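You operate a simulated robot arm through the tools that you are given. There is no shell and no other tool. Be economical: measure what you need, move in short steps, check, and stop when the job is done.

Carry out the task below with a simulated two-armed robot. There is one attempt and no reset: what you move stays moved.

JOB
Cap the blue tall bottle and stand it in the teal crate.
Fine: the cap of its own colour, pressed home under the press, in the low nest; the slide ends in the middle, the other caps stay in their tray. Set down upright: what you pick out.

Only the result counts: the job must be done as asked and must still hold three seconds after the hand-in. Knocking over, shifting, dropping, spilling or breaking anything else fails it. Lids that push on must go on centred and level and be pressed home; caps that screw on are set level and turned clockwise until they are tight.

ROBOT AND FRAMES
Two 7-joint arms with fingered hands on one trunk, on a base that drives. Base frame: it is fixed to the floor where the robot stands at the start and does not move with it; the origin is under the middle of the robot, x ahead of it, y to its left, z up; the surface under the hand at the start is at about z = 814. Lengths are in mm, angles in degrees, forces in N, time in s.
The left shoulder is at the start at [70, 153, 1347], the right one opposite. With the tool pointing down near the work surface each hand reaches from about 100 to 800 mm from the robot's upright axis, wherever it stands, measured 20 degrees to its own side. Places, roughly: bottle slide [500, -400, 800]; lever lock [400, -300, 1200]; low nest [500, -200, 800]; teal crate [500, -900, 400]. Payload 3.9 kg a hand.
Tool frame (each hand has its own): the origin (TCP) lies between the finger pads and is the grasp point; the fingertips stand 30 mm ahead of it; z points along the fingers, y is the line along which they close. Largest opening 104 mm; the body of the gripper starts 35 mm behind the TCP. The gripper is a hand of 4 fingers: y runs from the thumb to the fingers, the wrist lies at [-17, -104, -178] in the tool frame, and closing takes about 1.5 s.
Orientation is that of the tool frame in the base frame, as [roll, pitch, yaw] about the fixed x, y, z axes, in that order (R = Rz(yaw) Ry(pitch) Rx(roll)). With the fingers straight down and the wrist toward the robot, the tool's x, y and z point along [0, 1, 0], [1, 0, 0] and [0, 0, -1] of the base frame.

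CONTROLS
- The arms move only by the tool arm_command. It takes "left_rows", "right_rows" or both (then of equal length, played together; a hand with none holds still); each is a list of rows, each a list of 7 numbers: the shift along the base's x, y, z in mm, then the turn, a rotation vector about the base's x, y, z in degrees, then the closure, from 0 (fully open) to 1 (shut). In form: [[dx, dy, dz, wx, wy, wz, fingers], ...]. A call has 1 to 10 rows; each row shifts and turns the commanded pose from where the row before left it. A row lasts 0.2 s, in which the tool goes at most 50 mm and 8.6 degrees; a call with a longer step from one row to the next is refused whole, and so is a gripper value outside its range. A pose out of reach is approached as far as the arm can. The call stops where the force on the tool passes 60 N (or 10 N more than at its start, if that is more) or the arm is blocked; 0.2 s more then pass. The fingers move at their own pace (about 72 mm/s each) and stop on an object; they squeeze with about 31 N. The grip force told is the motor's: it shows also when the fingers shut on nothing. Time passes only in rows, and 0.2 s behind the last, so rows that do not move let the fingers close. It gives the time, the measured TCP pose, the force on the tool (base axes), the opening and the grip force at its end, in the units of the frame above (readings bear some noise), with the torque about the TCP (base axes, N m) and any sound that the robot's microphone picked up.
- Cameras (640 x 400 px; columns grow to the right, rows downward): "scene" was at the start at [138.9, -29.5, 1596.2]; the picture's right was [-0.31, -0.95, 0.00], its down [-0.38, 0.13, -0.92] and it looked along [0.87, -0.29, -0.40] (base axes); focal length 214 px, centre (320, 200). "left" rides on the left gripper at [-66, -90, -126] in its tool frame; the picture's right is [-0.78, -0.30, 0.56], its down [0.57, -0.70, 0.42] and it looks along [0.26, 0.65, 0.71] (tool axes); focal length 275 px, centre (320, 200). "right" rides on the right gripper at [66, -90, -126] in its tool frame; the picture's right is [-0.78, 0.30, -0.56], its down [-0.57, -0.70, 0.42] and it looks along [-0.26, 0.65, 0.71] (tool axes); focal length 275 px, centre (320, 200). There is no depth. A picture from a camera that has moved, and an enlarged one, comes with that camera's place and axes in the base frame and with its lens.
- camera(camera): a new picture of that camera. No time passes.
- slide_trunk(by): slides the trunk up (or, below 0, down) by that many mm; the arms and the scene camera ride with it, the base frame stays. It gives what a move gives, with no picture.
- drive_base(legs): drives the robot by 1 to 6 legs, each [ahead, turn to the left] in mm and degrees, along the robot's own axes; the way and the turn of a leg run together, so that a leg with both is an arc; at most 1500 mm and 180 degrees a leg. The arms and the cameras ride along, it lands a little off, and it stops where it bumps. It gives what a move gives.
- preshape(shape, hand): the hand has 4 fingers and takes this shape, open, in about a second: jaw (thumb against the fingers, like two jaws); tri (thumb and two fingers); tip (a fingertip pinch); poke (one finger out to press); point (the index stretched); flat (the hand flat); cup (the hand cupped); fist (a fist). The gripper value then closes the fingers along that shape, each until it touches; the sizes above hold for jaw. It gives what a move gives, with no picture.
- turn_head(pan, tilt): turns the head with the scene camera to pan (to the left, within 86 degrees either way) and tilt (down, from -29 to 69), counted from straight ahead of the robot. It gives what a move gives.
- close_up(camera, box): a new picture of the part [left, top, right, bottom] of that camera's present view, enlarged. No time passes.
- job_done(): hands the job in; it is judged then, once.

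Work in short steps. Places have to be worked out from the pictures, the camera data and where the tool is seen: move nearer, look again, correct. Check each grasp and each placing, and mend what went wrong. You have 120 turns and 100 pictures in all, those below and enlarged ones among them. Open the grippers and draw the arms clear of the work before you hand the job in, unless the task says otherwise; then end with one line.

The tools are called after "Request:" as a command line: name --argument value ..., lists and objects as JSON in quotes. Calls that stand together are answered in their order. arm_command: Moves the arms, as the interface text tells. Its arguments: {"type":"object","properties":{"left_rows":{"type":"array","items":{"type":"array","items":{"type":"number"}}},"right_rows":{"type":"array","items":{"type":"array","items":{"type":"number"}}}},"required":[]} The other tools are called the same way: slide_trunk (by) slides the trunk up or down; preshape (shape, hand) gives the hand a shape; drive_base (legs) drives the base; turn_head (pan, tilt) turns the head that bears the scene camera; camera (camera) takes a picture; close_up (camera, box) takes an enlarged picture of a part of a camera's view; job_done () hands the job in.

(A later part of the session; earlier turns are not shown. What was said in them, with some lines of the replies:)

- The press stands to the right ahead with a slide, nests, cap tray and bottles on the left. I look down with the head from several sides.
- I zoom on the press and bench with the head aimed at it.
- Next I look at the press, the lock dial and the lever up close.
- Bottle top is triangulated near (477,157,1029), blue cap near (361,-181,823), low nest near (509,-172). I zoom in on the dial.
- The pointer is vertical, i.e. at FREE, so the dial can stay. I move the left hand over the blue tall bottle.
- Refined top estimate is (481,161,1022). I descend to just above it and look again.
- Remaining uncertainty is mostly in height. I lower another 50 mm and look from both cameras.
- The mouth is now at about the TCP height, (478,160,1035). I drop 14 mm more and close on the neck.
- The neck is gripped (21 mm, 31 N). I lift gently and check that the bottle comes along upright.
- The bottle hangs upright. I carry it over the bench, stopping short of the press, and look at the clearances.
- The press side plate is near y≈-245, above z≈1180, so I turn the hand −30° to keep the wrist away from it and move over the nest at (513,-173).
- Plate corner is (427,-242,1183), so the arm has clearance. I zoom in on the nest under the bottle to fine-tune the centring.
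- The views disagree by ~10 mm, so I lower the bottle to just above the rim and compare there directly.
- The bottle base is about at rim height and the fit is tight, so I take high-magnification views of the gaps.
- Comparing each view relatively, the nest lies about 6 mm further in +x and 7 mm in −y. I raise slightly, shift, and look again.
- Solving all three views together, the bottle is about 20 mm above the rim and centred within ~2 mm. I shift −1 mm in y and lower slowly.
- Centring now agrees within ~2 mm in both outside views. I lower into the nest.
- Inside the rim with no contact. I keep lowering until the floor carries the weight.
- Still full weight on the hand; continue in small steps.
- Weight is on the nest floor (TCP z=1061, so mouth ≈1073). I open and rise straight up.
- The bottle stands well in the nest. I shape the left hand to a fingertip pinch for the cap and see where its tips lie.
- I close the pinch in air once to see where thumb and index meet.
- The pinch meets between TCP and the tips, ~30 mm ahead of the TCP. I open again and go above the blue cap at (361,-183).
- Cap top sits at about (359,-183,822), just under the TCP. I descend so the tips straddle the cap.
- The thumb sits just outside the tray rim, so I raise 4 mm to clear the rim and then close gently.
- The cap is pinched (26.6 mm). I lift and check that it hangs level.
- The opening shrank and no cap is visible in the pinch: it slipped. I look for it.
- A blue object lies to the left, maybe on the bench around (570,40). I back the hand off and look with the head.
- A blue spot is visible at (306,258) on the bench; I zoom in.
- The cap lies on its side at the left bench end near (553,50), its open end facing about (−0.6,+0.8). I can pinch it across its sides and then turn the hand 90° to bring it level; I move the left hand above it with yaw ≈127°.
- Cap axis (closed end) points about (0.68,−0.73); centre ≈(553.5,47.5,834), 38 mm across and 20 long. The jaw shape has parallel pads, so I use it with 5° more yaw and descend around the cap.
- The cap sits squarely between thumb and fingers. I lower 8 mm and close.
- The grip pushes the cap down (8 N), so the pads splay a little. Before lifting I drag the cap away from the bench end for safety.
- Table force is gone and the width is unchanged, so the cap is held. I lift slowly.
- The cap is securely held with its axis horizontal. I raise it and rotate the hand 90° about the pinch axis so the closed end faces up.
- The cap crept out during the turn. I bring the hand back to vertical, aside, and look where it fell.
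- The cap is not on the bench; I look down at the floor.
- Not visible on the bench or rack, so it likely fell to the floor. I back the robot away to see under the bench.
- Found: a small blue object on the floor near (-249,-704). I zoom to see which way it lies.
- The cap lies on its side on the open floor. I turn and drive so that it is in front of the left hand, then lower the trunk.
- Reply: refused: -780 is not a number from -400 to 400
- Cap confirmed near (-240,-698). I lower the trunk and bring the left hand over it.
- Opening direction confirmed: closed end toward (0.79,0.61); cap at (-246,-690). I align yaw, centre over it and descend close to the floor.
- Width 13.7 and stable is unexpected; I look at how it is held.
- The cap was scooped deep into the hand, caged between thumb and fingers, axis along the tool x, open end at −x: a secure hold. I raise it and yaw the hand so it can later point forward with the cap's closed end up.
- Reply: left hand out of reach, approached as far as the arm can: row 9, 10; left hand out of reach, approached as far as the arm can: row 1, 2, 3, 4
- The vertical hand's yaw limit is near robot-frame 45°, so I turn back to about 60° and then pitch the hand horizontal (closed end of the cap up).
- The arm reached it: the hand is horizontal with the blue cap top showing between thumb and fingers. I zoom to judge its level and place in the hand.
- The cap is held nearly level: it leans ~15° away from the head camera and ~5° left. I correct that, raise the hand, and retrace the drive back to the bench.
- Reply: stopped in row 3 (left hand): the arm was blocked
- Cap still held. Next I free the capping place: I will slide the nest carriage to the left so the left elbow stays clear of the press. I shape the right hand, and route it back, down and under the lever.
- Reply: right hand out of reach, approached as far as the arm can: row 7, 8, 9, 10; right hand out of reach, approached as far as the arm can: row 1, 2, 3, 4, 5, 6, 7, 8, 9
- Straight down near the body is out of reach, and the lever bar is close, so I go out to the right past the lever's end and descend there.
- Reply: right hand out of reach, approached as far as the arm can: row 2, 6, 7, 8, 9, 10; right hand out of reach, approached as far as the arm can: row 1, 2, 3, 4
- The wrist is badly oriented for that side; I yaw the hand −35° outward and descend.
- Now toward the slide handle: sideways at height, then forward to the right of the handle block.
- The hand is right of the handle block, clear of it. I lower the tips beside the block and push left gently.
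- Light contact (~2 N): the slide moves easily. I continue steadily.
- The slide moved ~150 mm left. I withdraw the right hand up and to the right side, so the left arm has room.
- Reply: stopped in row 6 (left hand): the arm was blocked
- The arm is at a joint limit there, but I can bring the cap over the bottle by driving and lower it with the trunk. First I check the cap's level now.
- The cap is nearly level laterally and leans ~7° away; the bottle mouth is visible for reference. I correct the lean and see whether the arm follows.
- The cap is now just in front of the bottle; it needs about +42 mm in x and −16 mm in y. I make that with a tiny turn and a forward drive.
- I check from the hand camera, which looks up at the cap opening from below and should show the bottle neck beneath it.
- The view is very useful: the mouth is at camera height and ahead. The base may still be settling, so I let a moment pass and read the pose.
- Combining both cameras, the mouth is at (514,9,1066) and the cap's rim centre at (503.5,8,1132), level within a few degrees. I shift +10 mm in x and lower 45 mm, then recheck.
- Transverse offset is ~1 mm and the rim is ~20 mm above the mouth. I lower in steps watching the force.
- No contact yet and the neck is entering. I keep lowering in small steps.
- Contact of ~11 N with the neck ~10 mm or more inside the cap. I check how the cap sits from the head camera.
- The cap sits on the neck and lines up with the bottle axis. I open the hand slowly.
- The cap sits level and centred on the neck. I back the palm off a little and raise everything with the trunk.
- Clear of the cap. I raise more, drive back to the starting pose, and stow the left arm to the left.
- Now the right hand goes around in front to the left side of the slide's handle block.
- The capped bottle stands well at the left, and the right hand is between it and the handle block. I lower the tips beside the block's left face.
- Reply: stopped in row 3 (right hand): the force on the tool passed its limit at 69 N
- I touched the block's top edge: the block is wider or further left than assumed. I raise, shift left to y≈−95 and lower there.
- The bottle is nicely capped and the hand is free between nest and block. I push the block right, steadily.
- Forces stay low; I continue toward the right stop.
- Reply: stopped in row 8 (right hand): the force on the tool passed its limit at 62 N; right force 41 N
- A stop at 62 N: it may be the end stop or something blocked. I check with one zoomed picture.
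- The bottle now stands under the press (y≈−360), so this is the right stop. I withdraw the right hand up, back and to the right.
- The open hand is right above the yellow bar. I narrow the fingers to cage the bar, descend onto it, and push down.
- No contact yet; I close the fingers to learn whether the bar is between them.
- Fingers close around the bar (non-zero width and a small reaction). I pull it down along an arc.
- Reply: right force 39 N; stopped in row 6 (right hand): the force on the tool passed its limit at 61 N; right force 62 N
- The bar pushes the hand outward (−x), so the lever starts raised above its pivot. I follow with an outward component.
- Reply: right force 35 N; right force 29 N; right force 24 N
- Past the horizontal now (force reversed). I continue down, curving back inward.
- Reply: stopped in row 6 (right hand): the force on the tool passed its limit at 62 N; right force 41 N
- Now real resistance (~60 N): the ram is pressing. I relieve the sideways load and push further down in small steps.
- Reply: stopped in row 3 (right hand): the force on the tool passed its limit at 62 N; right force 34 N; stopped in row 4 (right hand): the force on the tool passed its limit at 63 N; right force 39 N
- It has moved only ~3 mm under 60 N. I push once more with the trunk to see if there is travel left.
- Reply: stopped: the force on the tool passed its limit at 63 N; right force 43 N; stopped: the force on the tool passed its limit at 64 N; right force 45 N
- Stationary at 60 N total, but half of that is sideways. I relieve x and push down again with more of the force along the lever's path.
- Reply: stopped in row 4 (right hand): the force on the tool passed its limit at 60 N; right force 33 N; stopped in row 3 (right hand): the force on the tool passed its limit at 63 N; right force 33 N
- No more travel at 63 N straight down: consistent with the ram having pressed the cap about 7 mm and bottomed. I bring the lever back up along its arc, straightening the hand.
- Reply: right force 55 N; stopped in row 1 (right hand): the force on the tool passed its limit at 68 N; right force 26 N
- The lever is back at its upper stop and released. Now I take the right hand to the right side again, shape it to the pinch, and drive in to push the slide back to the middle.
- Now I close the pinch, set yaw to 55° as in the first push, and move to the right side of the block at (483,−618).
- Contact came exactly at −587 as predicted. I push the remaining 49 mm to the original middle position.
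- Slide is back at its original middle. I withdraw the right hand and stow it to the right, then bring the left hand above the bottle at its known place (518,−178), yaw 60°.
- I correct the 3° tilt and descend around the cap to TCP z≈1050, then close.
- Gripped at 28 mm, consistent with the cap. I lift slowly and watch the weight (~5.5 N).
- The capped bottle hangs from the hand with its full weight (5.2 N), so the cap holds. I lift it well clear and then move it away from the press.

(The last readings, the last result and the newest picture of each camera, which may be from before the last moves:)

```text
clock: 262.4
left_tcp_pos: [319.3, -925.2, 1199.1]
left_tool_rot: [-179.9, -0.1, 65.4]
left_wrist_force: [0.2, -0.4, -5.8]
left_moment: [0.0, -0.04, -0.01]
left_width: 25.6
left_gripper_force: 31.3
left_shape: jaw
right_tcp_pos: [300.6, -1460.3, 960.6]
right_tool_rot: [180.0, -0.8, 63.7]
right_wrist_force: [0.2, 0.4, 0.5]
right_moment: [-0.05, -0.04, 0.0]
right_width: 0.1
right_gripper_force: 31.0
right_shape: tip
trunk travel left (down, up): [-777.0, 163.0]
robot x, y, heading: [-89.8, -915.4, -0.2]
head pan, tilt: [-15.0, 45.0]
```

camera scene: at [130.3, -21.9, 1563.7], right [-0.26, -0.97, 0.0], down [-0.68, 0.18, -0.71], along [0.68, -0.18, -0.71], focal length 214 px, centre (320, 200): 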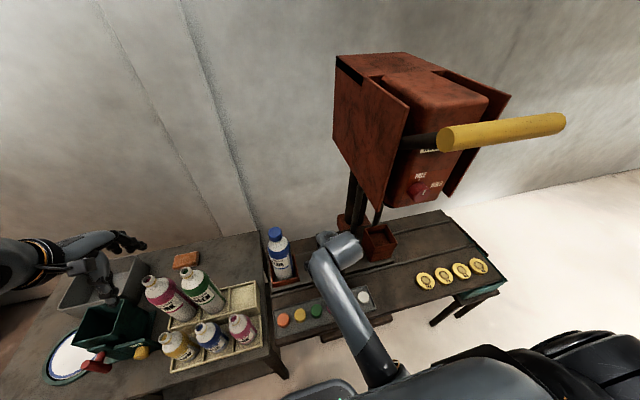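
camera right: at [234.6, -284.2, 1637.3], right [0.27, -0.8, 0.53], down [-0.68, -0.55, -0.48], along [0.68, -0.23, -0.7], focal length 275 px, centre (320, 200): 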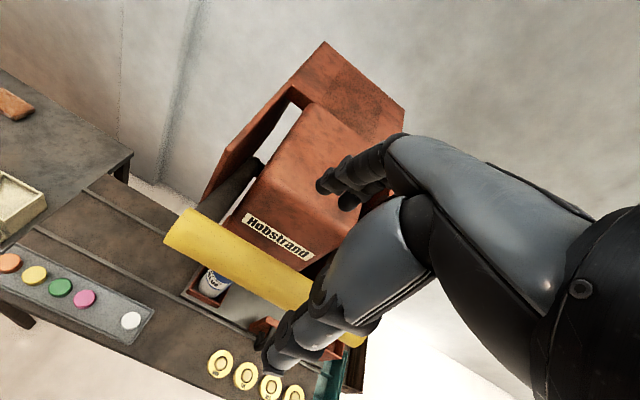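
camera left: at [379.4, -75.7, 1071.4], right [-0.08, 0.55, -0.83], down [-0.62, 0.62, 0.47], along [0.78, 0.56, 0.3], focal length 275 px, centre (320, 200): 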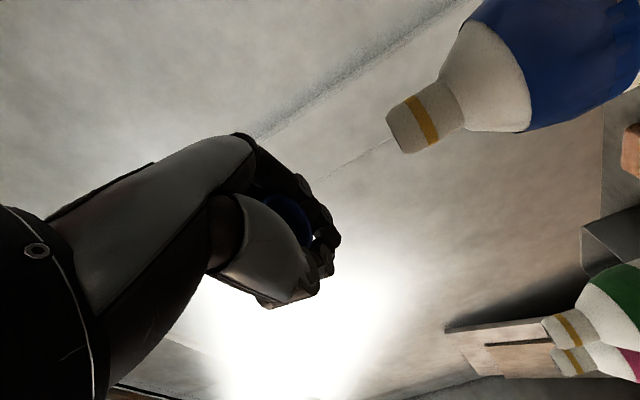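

Still firmly held. I move the bottle aside, lower the trunk, and aim the head at the crate for the last picture.

Request:
arm_command --left_rows '[[-10, 25, 0, 0, 0, 0, 1], [-10, 25, 0, 0, 0, 0, 1], [-10, 25, 0, 0, 0, 0, 1], [-10, 25, 0, 0, 0, 0, 1], [-10, 20, 0, 0, 0, 0, 1], [0, 0, 0, 0, 0, 0, 1]]'

Request:
slide_trunk --by -380

Request:
turn_head --pan -2 --tilt 53

Request:
close_up --camera "scene" --box '[220, 130, 420, 280]'

```text
clock: 263.8
left_tcp_pos: [280.9, -824.4, 1197.4]
left_tool_rot: [-179.8, 0.0, 65.4]
left_wrist_force: [-0.2, -0.2, -5.4]
left_moment: [0.02, -0.02, 0.04]
left_width: 26.1
left_gripper_force: 30.7
left_shape: jaw
left hand out of reach, approached as far as the arm can: row 5
right_tcp_pos: [304.7, -1460.8, 959.6]
right_tool_rot: [-179.9, -0.7, 63.7]
right_wrist_force: [0.6, 0.5, -1.0]
right_moment: [0.0, 0.0, -0.02]
right_width: 0.0
right_gripper_force: 31.0
right_shape: tip
trunk travel left (down, up): [-777.0, 163.0]
robot x, y, heading: [-88.6, -919.0, 0.1]
head pan, tilt: [-15.0, 45.0]
```

```text
clock: 267.5
left_tcp_pos: [278.3, -824.5, 818.3]
left_tool_rot: [-179.9, 0.0, 65.3]
left_wrist_force: [0.5, -0.7, -5.9]
left_moment: [-0.03, -0.05, 0.03]
left_width: 26.2
left_gripper_force: 30.5
left_shape: jaw
right_tcp_pos: [302.8, -1461.4, 579.8]
right_tool_rot: [-180.0, -0.7, 63.8]
right_wrist_force: [0.3, -0.2, 0.2]
right_moment: [0.02, 0.0, 0.0]
right_width: 0.0
right_gripper_force: 31.1
right_shape: tip
trunk travel left (down, up): [-397.0, 543.0]
robot x, y, heading: [-91.6, -921.2, -0.2]
head pan, tilt: [-15.0, 45.0]
```

```text
clock: 268.2
left_tcp_pos: [280.0, -824.8, 817.3]
left_tool_rot: [-179.9, 0.0, 65.3]
left_wrist_force: [0.0, 0.0, -5.7]
left_moment: [0.0, -0.1, 0.02]
left_width: 25.9
left_gripper_force: 31.3
left_shape: jaw
right_tcp_pos: [302.8, -1459.9, 580.7]
right_tool_rot: [-179.9, -0.7, 63.6]
right_wrist_force: [0.2, -0.8, 0.5]
right_moment: [-0.01, -0.01, 0.02]
right_width: 0.2
right_gripper_force: 30.7
right_shape: tip
trunk travel left (down, up): [-397.0, 543.0]
robot x, y, heading: [-91.8, -917.7, -0.2]
head pan, tilt: [-2.0, 53.0]
```

```text
2.67 times, centred on (320, 205) of scene
camera zoom: at [35.9, -923.2, 1150.1], right [-0.04, -1.0, 0.0], down [-0.8, 0.03, -0.6], along [0.6, -0.02, -0.8], focal length 572 px, centre (320, 187)
```

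zoom: 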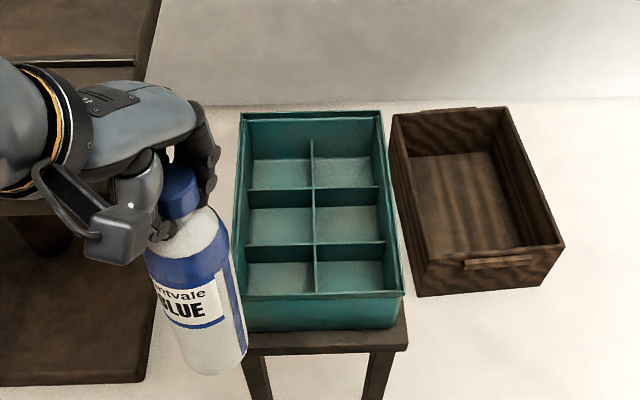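

The picture is clear: a 2×3 crate, rim near z≈520, the front-left compartment centred near (402,−881). The bottle leans ~4° toward the robot, so I straighten it and move above that compartment.

Request:
arm_command --left_rows '[[12, -5, 0, -0.3, -1.3, 0, 1], [16, -7, 0, -0.3, -1.3, 0, 1], [20, -9, 0, -0.4, -1.4, 0, 1], [22, -10, 0, 0, 0, 0, 1], [22, -10, 0, 0, 0, 0, 1], [18, -9, 0, 0, 0, 0, 1], [13, -6, 0, 0, 0, 0, 1], [0, 0, 0, 0, 0, 0, 1], [0, 0, 0, 0, 0, 0, 1]]'

Request:
arm_command --left_rows '[[0, 0, -10, 0, 0, 0, 1], [0, 0, -10, 0, 0, 0, 1], [0, 0, -8, 0, 0, 0, 1], [0, 0, 0, 0, 0, 0, 1]]'

```text
clock: 270.2
left_tcp_pos: [403.3, -880.7, 817.6]
left_tool_rot: [176.1, -0.7, 65.4]
left_wrist_force: [0.6, -0.6, -5.4]
left_moment: [-0.02, -0.03, -0.01]
left_width: 26.3
left_gripper_force: 30.6
left_shape: jaw
right_tcp_pos: [302.2, -1459.9, 579.4]
right_tool_rot: [-179.9, -0.7, 63.7]
right_wrist_force: [0.3, 0.2, 0.2]
right_moment: [-0.05, -0.02, 0.01]
right_width: 0.0
right_gripper_force: 31.1
right_shape: tip
trunk travel left (down, up): [-397.0, 543.0]
robot x, y, heading: [-91.0, -918.5, -0.0]
head pan, tilt: [-2.0, 53.0]
```

```text
clock: 271.2
left_tcp_pos: [402.2, -881.3, 789.5]
left_tool_rot: [176.1, -0.6, 65.5]
left_wrist_force: [0.1, -0.1, -5.2]
left_moment: [0.01, 0.03, 0.01]
left_width: 26.0
left_gripper_force: 31.2
left_shape: jaw
right_tcp_pos: [302.3, -1461.2, 580.7]
right_tool_rot: [-179.9, -0.8, 63.6]
right_wrist_force: [-0.6, -0.9, -0.8]
right_moment: [0.04, 0.04, -0.01]
right_width: 0.0
right_gripper_force: 30.7
right_shape: tip
trunk travel left (down, up): [-397.0, 543.0]
robot x, y, heading: [-92.5, -918.1, -0.3]
head pan, tilt: [-2.0, 53.0]
```

The moments are now near zero, so the bottle hangs plumb. I lower in small steps, watching for contact.

Request:
arm_command --left_rows '[[0, 0, -6, 0, 0, 0, 1], [0, 0, -6, 0, 0, 0, 1], [0, 0, -6, 0, 0, 0, 1], [0, 0, 0, 0, 0, 0, 1]]'

Request:
arm_command --left_rows '[[0, 0, -5, 0, 0, 0, 1], [0, 0, -5, 0, 0, 0, 1], [0, 0, -5, 0, 0, 0, 1], [0, 0, 0, 0, 0, 0, 1]]'

Request:
arm_command --left_rows '[[0, 0, -5, 0, 0, 0, 1], [0, 0, -5, 0, 0, 0, 1], [0, 0, -5, 0, 0, 0, 1], [0, 0, 0, 0, 0, 0, 1]]'

```text
clock: 272.2
left_tcp_pos: [403.6, -882.6, 771.1]
left_tool_rot: [176.1, -0.7, 65.3]
left_wrist_force: [-0.7, -1.1, -6.4]
left_moment: [0.06, 0.02, -0.01]
left_width: 26.1
left_gripper_force: 30.9
left_shape: jaw
right_tcp_pos: [302.5, -1460.3, 580.5]
right_tool_rot: [-179.9, -0.6, 63.6]
right_wrist_force: [-0.3, 0.6, -0.5]
right_moment: [-0.02, -0.02, 0.01]
right_width: 0.0
right_gripper_force: 31.0
right_shape: tip
trunk travel left (down, up): [-397.0, 543.0]
robot x, y, heading: [-89.5, -921.6, 0.1]
head pan, tilt: [-2.0, 53.0]
```

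```text
clock: 273.2
left_tcp_pos: [402.1, -881.6, 755.8]
left_tool_rot: [176.1, -0.7, 65.5]
left_wrist_force: [0.3, -0.3, -5.9]
left_moment: [0.02, -0.01, -0.01]
left_width: 25.9
left_gripper_force: 31.4
left_shape: jaw
right_tcp_pos: [303.5, -1459.5, 579.9]
right_tool_rot: [-179.9, -0.8, 63.7]
right_wrist_force: [0.0, -0.2, 0.3]
right_moment: [0.0, -0.05, -0.02]
right_width: 0.1
right_gripper_force: 31.4
right_shape: tip
trunk travel left (down, up): [-397.0, 543.0]
robot x, y, heading: [-91.9, -918.1, -0.1]
head pan, tilt: [-2.0, 53.0]
```

```text
clock: 274.2
left_tcp_pos: [402.4, -881.0, 741.2]
left_tool_rot: [176.0, -0.7, 65.5]
left_wrist_force: [0.0, 0.8, -6.0]
left_moment: [0.02, -0.01, 0.03]
left_width: 26.2
left_gripper_force: 31.1
left_shape: jaw
right_tcp_pos: [301.8, -1459.6, 580.8]
right_tool_rot: [-179.9, -0.7, 63.8]
right_wrist_force: [-0.6, 0.3, 0.0]
right_moment: [0.0, 0.0, 0.02]
right_width: 0.0
right_gripper_force: 31.1
right_shape: tip
trunk travel left (down, up): [-397.0, 543.0]
robot x, y, heading: [-90.7, -921.3, -0.3]
head pan, tilt: [-2.0, 53.0]
```

No contact: the base should be below the rim already. I continue down.

Request:
arm_command --left_rows '[[0, 0, -5, 0, 0, 0, 1], [0, 0, -5, 0, 0, 0, 1], [0, 0, -5, 0, 0, 0, 1], [0, 0, -5, 0, 0, 0, 1], [0, 0, 0, 0, 0, 0, 1]]'

Request:
arm_command --left_rows '[[0, 0, -5, 0, 0, 0, 1], [0, 0, -5, 0, 0, 0, 1], [0, 0, -5, 0, 0, 0, 1], [0, 0, 0, 0, 0, 0, 1]]'

Request:
arm_command --left_rows '[[0, 0, -4, 0, 0, 0, 1], [0, 0, -4, 0, 0, 0, 1], [0, 0, -4, 0, 0, 0, 1], [0, 0, 0, 0, 0, 0, 1]]'

```text
clock: 275.4
left_tcp_pos: [402.7, -881.8, 721.8]
left_tool_rot: [176.2, -0.7, 65.5]
left_wrist_force: [-0.2, 0.1, -5.4]
left_moment: [0.01, 0.01, -0.02]
left_width: 26.4
left_gripper_force: 31.0
left_shape: jaw
right_tcp_pos: [303.2, -1460.8, 579.9]
right_tool_rot: [-179.9, -0.7, 63.6]
right_wrist_force: [-0.1, 1.0, 0.2]
right_moment: [0.03, 0.0, 0.04]
right_width: 0.2
right_gripper_force: 31.0
right_shape: tip
trunk travel left (down, up): [-397.0, 543.0]
robot x, y, heading: [-90.0, -922.7, 0.0]
head pan, tilt: [-2.0, 53.0]
```

```text
clock: 276.4
left_tcp_pos: [402.2, -881.3, 705.8]
left_tool_rot: [176.1, -0.6, 65.5]
left_wrist_force: [-0.4, 0.0, -5.8]
left_moment: [0.04, -0.01, -0.01]
left_width: 26.0
left_gripper_force: 30.4
left_shape: jaw
right_tcp_pos: [303.2, -1459.7, 579.5]
right_tool_rot: [-180.0, -0.7, 63.6]
right_wrist_force: [-0.4, -0.6, 0.7]
right_moment: [-0.01, 0.01, -0.01]
right_width: 0.0
right_gripper_force: 31.7
right_shape: tip
trunk travel left (down, up): [-397.0, 543.0]
robot x, y, heading: [-88.6, -919.5, 0.1]
head pan, tilt: [-2.0, 53.0]
```

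```text
clock: 277.4
left_tcp_pos: [403.5, -881.1, 695.2]
left_tool_rot: [176.1, -0.8, 65.5]
left_wrist_force: [-0.9, 1.1, -5.2]
left_moment: [-0.01, 0.01, 0.01]
left_width: 26.0
left_gripper_force: 30.5
left_shape: jaw
right_tcp_pos: [302.9, -1460.2, 579.9]
right_tool_rot: [-180.0, -0.7, 63.7]
right_wrist_force: [0.0, 0.3, -0.1]
right_moment: [-0.01, 0.03, 0.03]
right_width: 0.0
right_gripper_force: 31.4
right_shape: tip
trunk travel left (down, up): [-397.0, 543.0]
robot x, y, heading: [-90.8, -920.4, -0.2]
head pan, tilt: [-2.0, 53.0]
```

Still hanging free. I continue with smaller steps toward the crate floor.

Request:
arm_command --left_rows '[[0, 0, -4, 0, 0, 0, 1], [0, 0, -4, 0, 0, 0, 1], [0, 0, -4, 0, 0, 0, 1], [0, 0, 0, 0, 0, 0, 1]]'

Request:
arm_command --left_rows '[[0, 0, -4, 0, 0, 0, 1], [0, 0, -4, 0, 0, 0, 1], [0, 0, 0, 0, 0, 0, 1]]'

Request:
arm_command --left_rows '[[0, 0, -3, 0, 0, 0, 1], [0, 0, -3, 0, 0, 0, 1], [0, 0, 0, 0, 0, 0, 1]]'

Request:
arm_command --left_rows '[[0, 0, -3, 0, 0, 0, 1], [0, 0, -3, 0, 0, 0, 1], [0, 0, 0, 0, 0, 0, 1]]'

```text
clock: 278.4
left_tcp_pos: [402.6, -881.1, 682.9]
left_tool_rot: [176.1, -0.7, 65.6]
left_wrist_force: [0.1, -0.5, -6.2]
left_moment: [0.01, 0.01, 0.01]
left_width: 25.8
left_gripper_force: 30.8
left_shape: jaw
right_tcp_pos: [303.2, -1461.2, 580.5]
right_tool_rot: [-179.8, -0.7, 63.8]
right_wrist_force: [0.1, -0.2, 0.1]
right_moment: [-0.01, 0.03, 0.0]
right_width: 0.0
right_gripper_force: 30.9
right_shape: tip
trunk travel left (down, up): [-397.0, 543.0]
robot x, y, heading: [-89.8, -919.4, -0.0]
head pan, tilt: [-2.0, 53.0]
```

```text
clock: 279.2
left_tcp_pos: [402.2, -882.6, 677.2]
left_tool_rot: [175.8, -0.7, 65.5]
left_wrist_force: [-2.3, 0.3, 9.9]
left_moment: [0.18, 0.17, 0.01]
left_width: 25.9
left_gripper_force: 31.1
left_shape: jaw
right_tcp_pos: [302.5, -1460.1, 580.8]
right_tool_rot: [-180.0, -0.8, 63.7]
right_wrist_force: [0.3, 0.2, 0.9]
right_moment: [-0.03, 0.01, -0.03]
right_width: 0.0
right_gripper_force: 30.5
right_shape: tip
trunk travel left (down, up): [-397.0, 543.0]
robot x, y, heading: [-86.6, -917.1, 0.0]
head pan, tilt: [-2.0, 53.0]
```

```text
clock: 280.0
left_tcp_pos: [401.5, -883.1, 676.5]
left_tool_rot: [175.2, -0.7, 65.3]
left_wrist_force: [-8.1, 1.3, 47.8]
left_moment: [0.39, 0.51, 0.16]
left_width: 26.9
left_gripper_force: 31.3
left_shape: jaw
right_tcp_pos: [299.9, -1461.4, 583.2]
right_tool_rot: [179.7, -0.9, 63.7]
right_wrist_force: [-0.1, 0.1, 0.1]
right_moment: [0.02, -0.03, 0.03]
right_width: 0.0
right_gripper_force: 31.1
right_shape: tip
trunk travel left (down, up): [-397.0, 543.0]
robot x, y, heading: [-90.3, -919.5, -0.1]
head pan, tilt: [-2.0, 53.0]
```

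```text
clock: 280.5
left_tcp_pos: [405.2, -885.7, 676.3]
left_tool_rot: [174.5, -0.5, 65.2]
left_wrist_force: [-7.4, 2.5, 29.8]
left_moment: [0.67, 0.79, 0.11]
left_width: 26.8
left_gripper_force: 31.1
left_shape: jaw
right_tcp_pos: [302.2, -1459.7, 580.8]
right_tool_rot: [179.9, -0.8, 63.8]
right_wrist_force: [0.1, 1.0, -0.2]
right_moment: [-0.03, 0.0, 0.02]
right_width: 0.0
right_gripper_force: 30.9
right_shape: tip
trunk travel left (down, up): [-397.0, 543.0]
robot x, y, heading: [-92.0, -919.4, -0.3]
head pan, tilt: [-2.0, 53.0]
stopped in row 2 (left hand): the force on the tool passed its limit at 62 N (the readings are from after the stop); the commanded pose is now the measured one
```

The floor was reached at TCP z≈678. I relieve the push by raising slightly, until the reading is near zero.

Request:
arm_command --left_rows '[[-1, 1, 3, 0, 0, 0, 1], [-1, 1, 2, 0, 0, 0, 1], [0, 0, 0, 0, 0, 0, 1]]'

```text
clock: 281.3
left_tcp_pos: [403.2, -882.8, 677.0]
left_tool_rot: [175.2, -0.6, 65.3]
left_wrist_force: [-1.4, -1.9, 10.9]
left_moment: [-0.09, -0.06, -0.07]
left_width: 26.5
left_gripper_force: 31.0
left_shape: jaw
right_tcp_pos: [301.3, -1460.7, 580.2]
right_tool_rot: [180.0, -0.7, 63.7]
right_wrist_force: [-0.7, 0.9, 0.1]
right_moment: [-0.01, -0.02, -0.05]
right_width: 0.1
right_gripper_force: 31.2
right_shape: tip
trunk travel left (down, up): [-397.0, 543.0]
robot x, y, heading: [-88.8, -919.1, -0.3]
head pan, tilt: [-2.0, 53.0]
```

Small moments: the base is flat on the floor. I raise 2 mm more, and open slowly.

Request:
arm_command --left_rows '[[0, 0, 2, 0, 0, 0, 1], [0, 0, 0, 0, 0, 0, 0.8], [0, 0, 0, 0, 0, 0, 0.65], [0, 0, 0, 0, 0, 0, 0.5], [0, 0, 0, 0, 0, 0, 0.35], [0, 0, 0, 0, 0, 0, 0.2], [0, 0, 0, 0, 0, 0, 0], [0, 0, 0, 0, 0, 0, 0], [0, 0, 0, 0, 0, 0, 0], [0, 0, 0, 0, 0, 0, 0]]'

Request:
arm_command --left_rows '[[0, 0, 10, 0, 0, 0, 0], [0, 0, 15, 0, 0, 0, 0], [0, 0, 20, 0, 0, 0, 0], [0, 0, 30, 0, 0, 0, 0], [0, 0, 40, 0, 0, 0, 0], [0, 0, 45, 0, 0, 0, 0], [0, 0, 45, 0, 0, 0, 0], [-20, 0, 30, 0, 0, 0, 0], [-30, 0, 20, 0, 0, 0, 0]]'

```text
clock: 283.5
left_tcp_pos: [402.7, -882.3, 678.0]
left_tool_rot: [175.2, -0.5, 65.4]
left_wrist_force: [-0.4, -0.1, 0.8]
left_moment: [-0.04, 0.0, 0.0]
left_width: 103.8
left_gripper_force: 0.1
left_shape: jaw
right_tcp_pos: [301.6, -1460.1, 580.1]
right_tool_rot: [-179.9, -0.8, 63.6]
right_wrist_force: [-0.1, 0.3, 0.0]
right_moment: [-0.04, 0.0, 0.0]
right_width: 0.0
right_gripper_force: 30.9
right_shape: tip
trunk travel left (down, up): [-397.0, 543.0]
robot x, y, heading: [-88.5, -920.1, 0.0]
head pan, tilt: [-2.0, 53.0]
```

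```text
clock: 285.5
left_tcp_pos: [351.0, -882.4, 935.4]
left_tool_rot: [175.2, -0.5, 65.4]
left_wrist_force: [0.1, -0.3, -0.8]
left_moment: [-0.01, -0.02, -0.02]
left_width: 103.6
left_gripper_force: 0.0
left_shape: jaw
right_tcp_pos: [302.5, -1460.4, 580.1]
right_tool_rot: [-179.9, -0.8, 63.7]
right_wrist_force: [0.4, -0.2, 0.4]
right_moment: [0.01, -0.01, -0.03]
right_width: 0.0
right_gripper_force: 31.0
right_shape: tip
trunk travel left (down, up): [-397.0, 543.0]
robot x, y, heading: [-89.6, -921.4, -0.1]
head pan, tilt: [-2.0, 53.0]
```

The bottle stands free; the left hand came away cleanly. I open the right hand and back the robot off.

Request:
arm_command --right_rows '[[0, 0, 0, 0, 0, 0, 0], [0, 0, 0, 0, 0, 0, 0], [0, 0, 0, 0, 0, 0, 0], [0, 0, 0, 0, 0, 0, 0], [0, 0, 0, 0, 0, 0, 0]]'

Request:
drive_base --legs '[[-350, 0]]'

Request:
job_done

```text
clock: 286.7
left_tcp_pos: [351.5, -883.2, 935.3]
left_tool_rot: [175.2, -0.5, 65.3]
left_wrist_force: [-0.1, 0.0, 0.2]
left_moment: [-0.03, 0.0, 0.02]
left_width: 104.2
left_gripper_force: 0.1
left_shape: jaw
right_tcp_pos: [302.4, -1461.0, 580.0]
right_tool_rot: [180.0, -0.8, 63.7]
right_wrist_force: [1.0, 0.3, 0.1]
right_moment: [-0.02, 0.03, -0.01]
right_width: 103.6
right_gripper_force: 0.0
right_shape: tip
trunk travel left (down, up): [-397.0, 543.0]
robot x, y, heading: [-92.1, -920.8, -0.3]
head pan, tilt: [-2.0, 53.0]
```

```text
clock: 289.0
left_tcp_pos: [2.5, -881.6, 934.4]
left_tool_rot: [175.0, -0.5, 65.3]
left_wrist_force: [-0.2, -0.3, -0.7]
left_moment: [0.02, -0.03, 0.04]
left_width: 103.9
left_gripper_force: 0.1
left_shape: jaw
right_tcp_pos: [-46.9, -1459.6, 580.4]
right_tool_rot: [-180.0, -0.8, 63.7]
right_wrist_force: [0.1, 0.1, -0.2]
right_moment: [-0.01, 0.0, -0.02]
right_width: 103.4
right_gripper_force: 0.1
right_shape: tip
trunk travel left (down, up): [-397.0, 543.0]
robot x, y, heading: [-436.4, -919.4, -0.1]
head pan, tilt: [-2.0, 53.0]
```

```text
The job is handed in.
```

The blue tall bottle has its blue cap on, went under the press in the low nest, and stands in the front-left compartment of the teal crate; the slide is back at its starting middle. The cap fell once to the floor and I recovered it. I had no pictures left at the end: that it is fully home rests on the ram stopping hard and the cap carrying the bottle's weight, and the crate placing and slide position on force and position readings.
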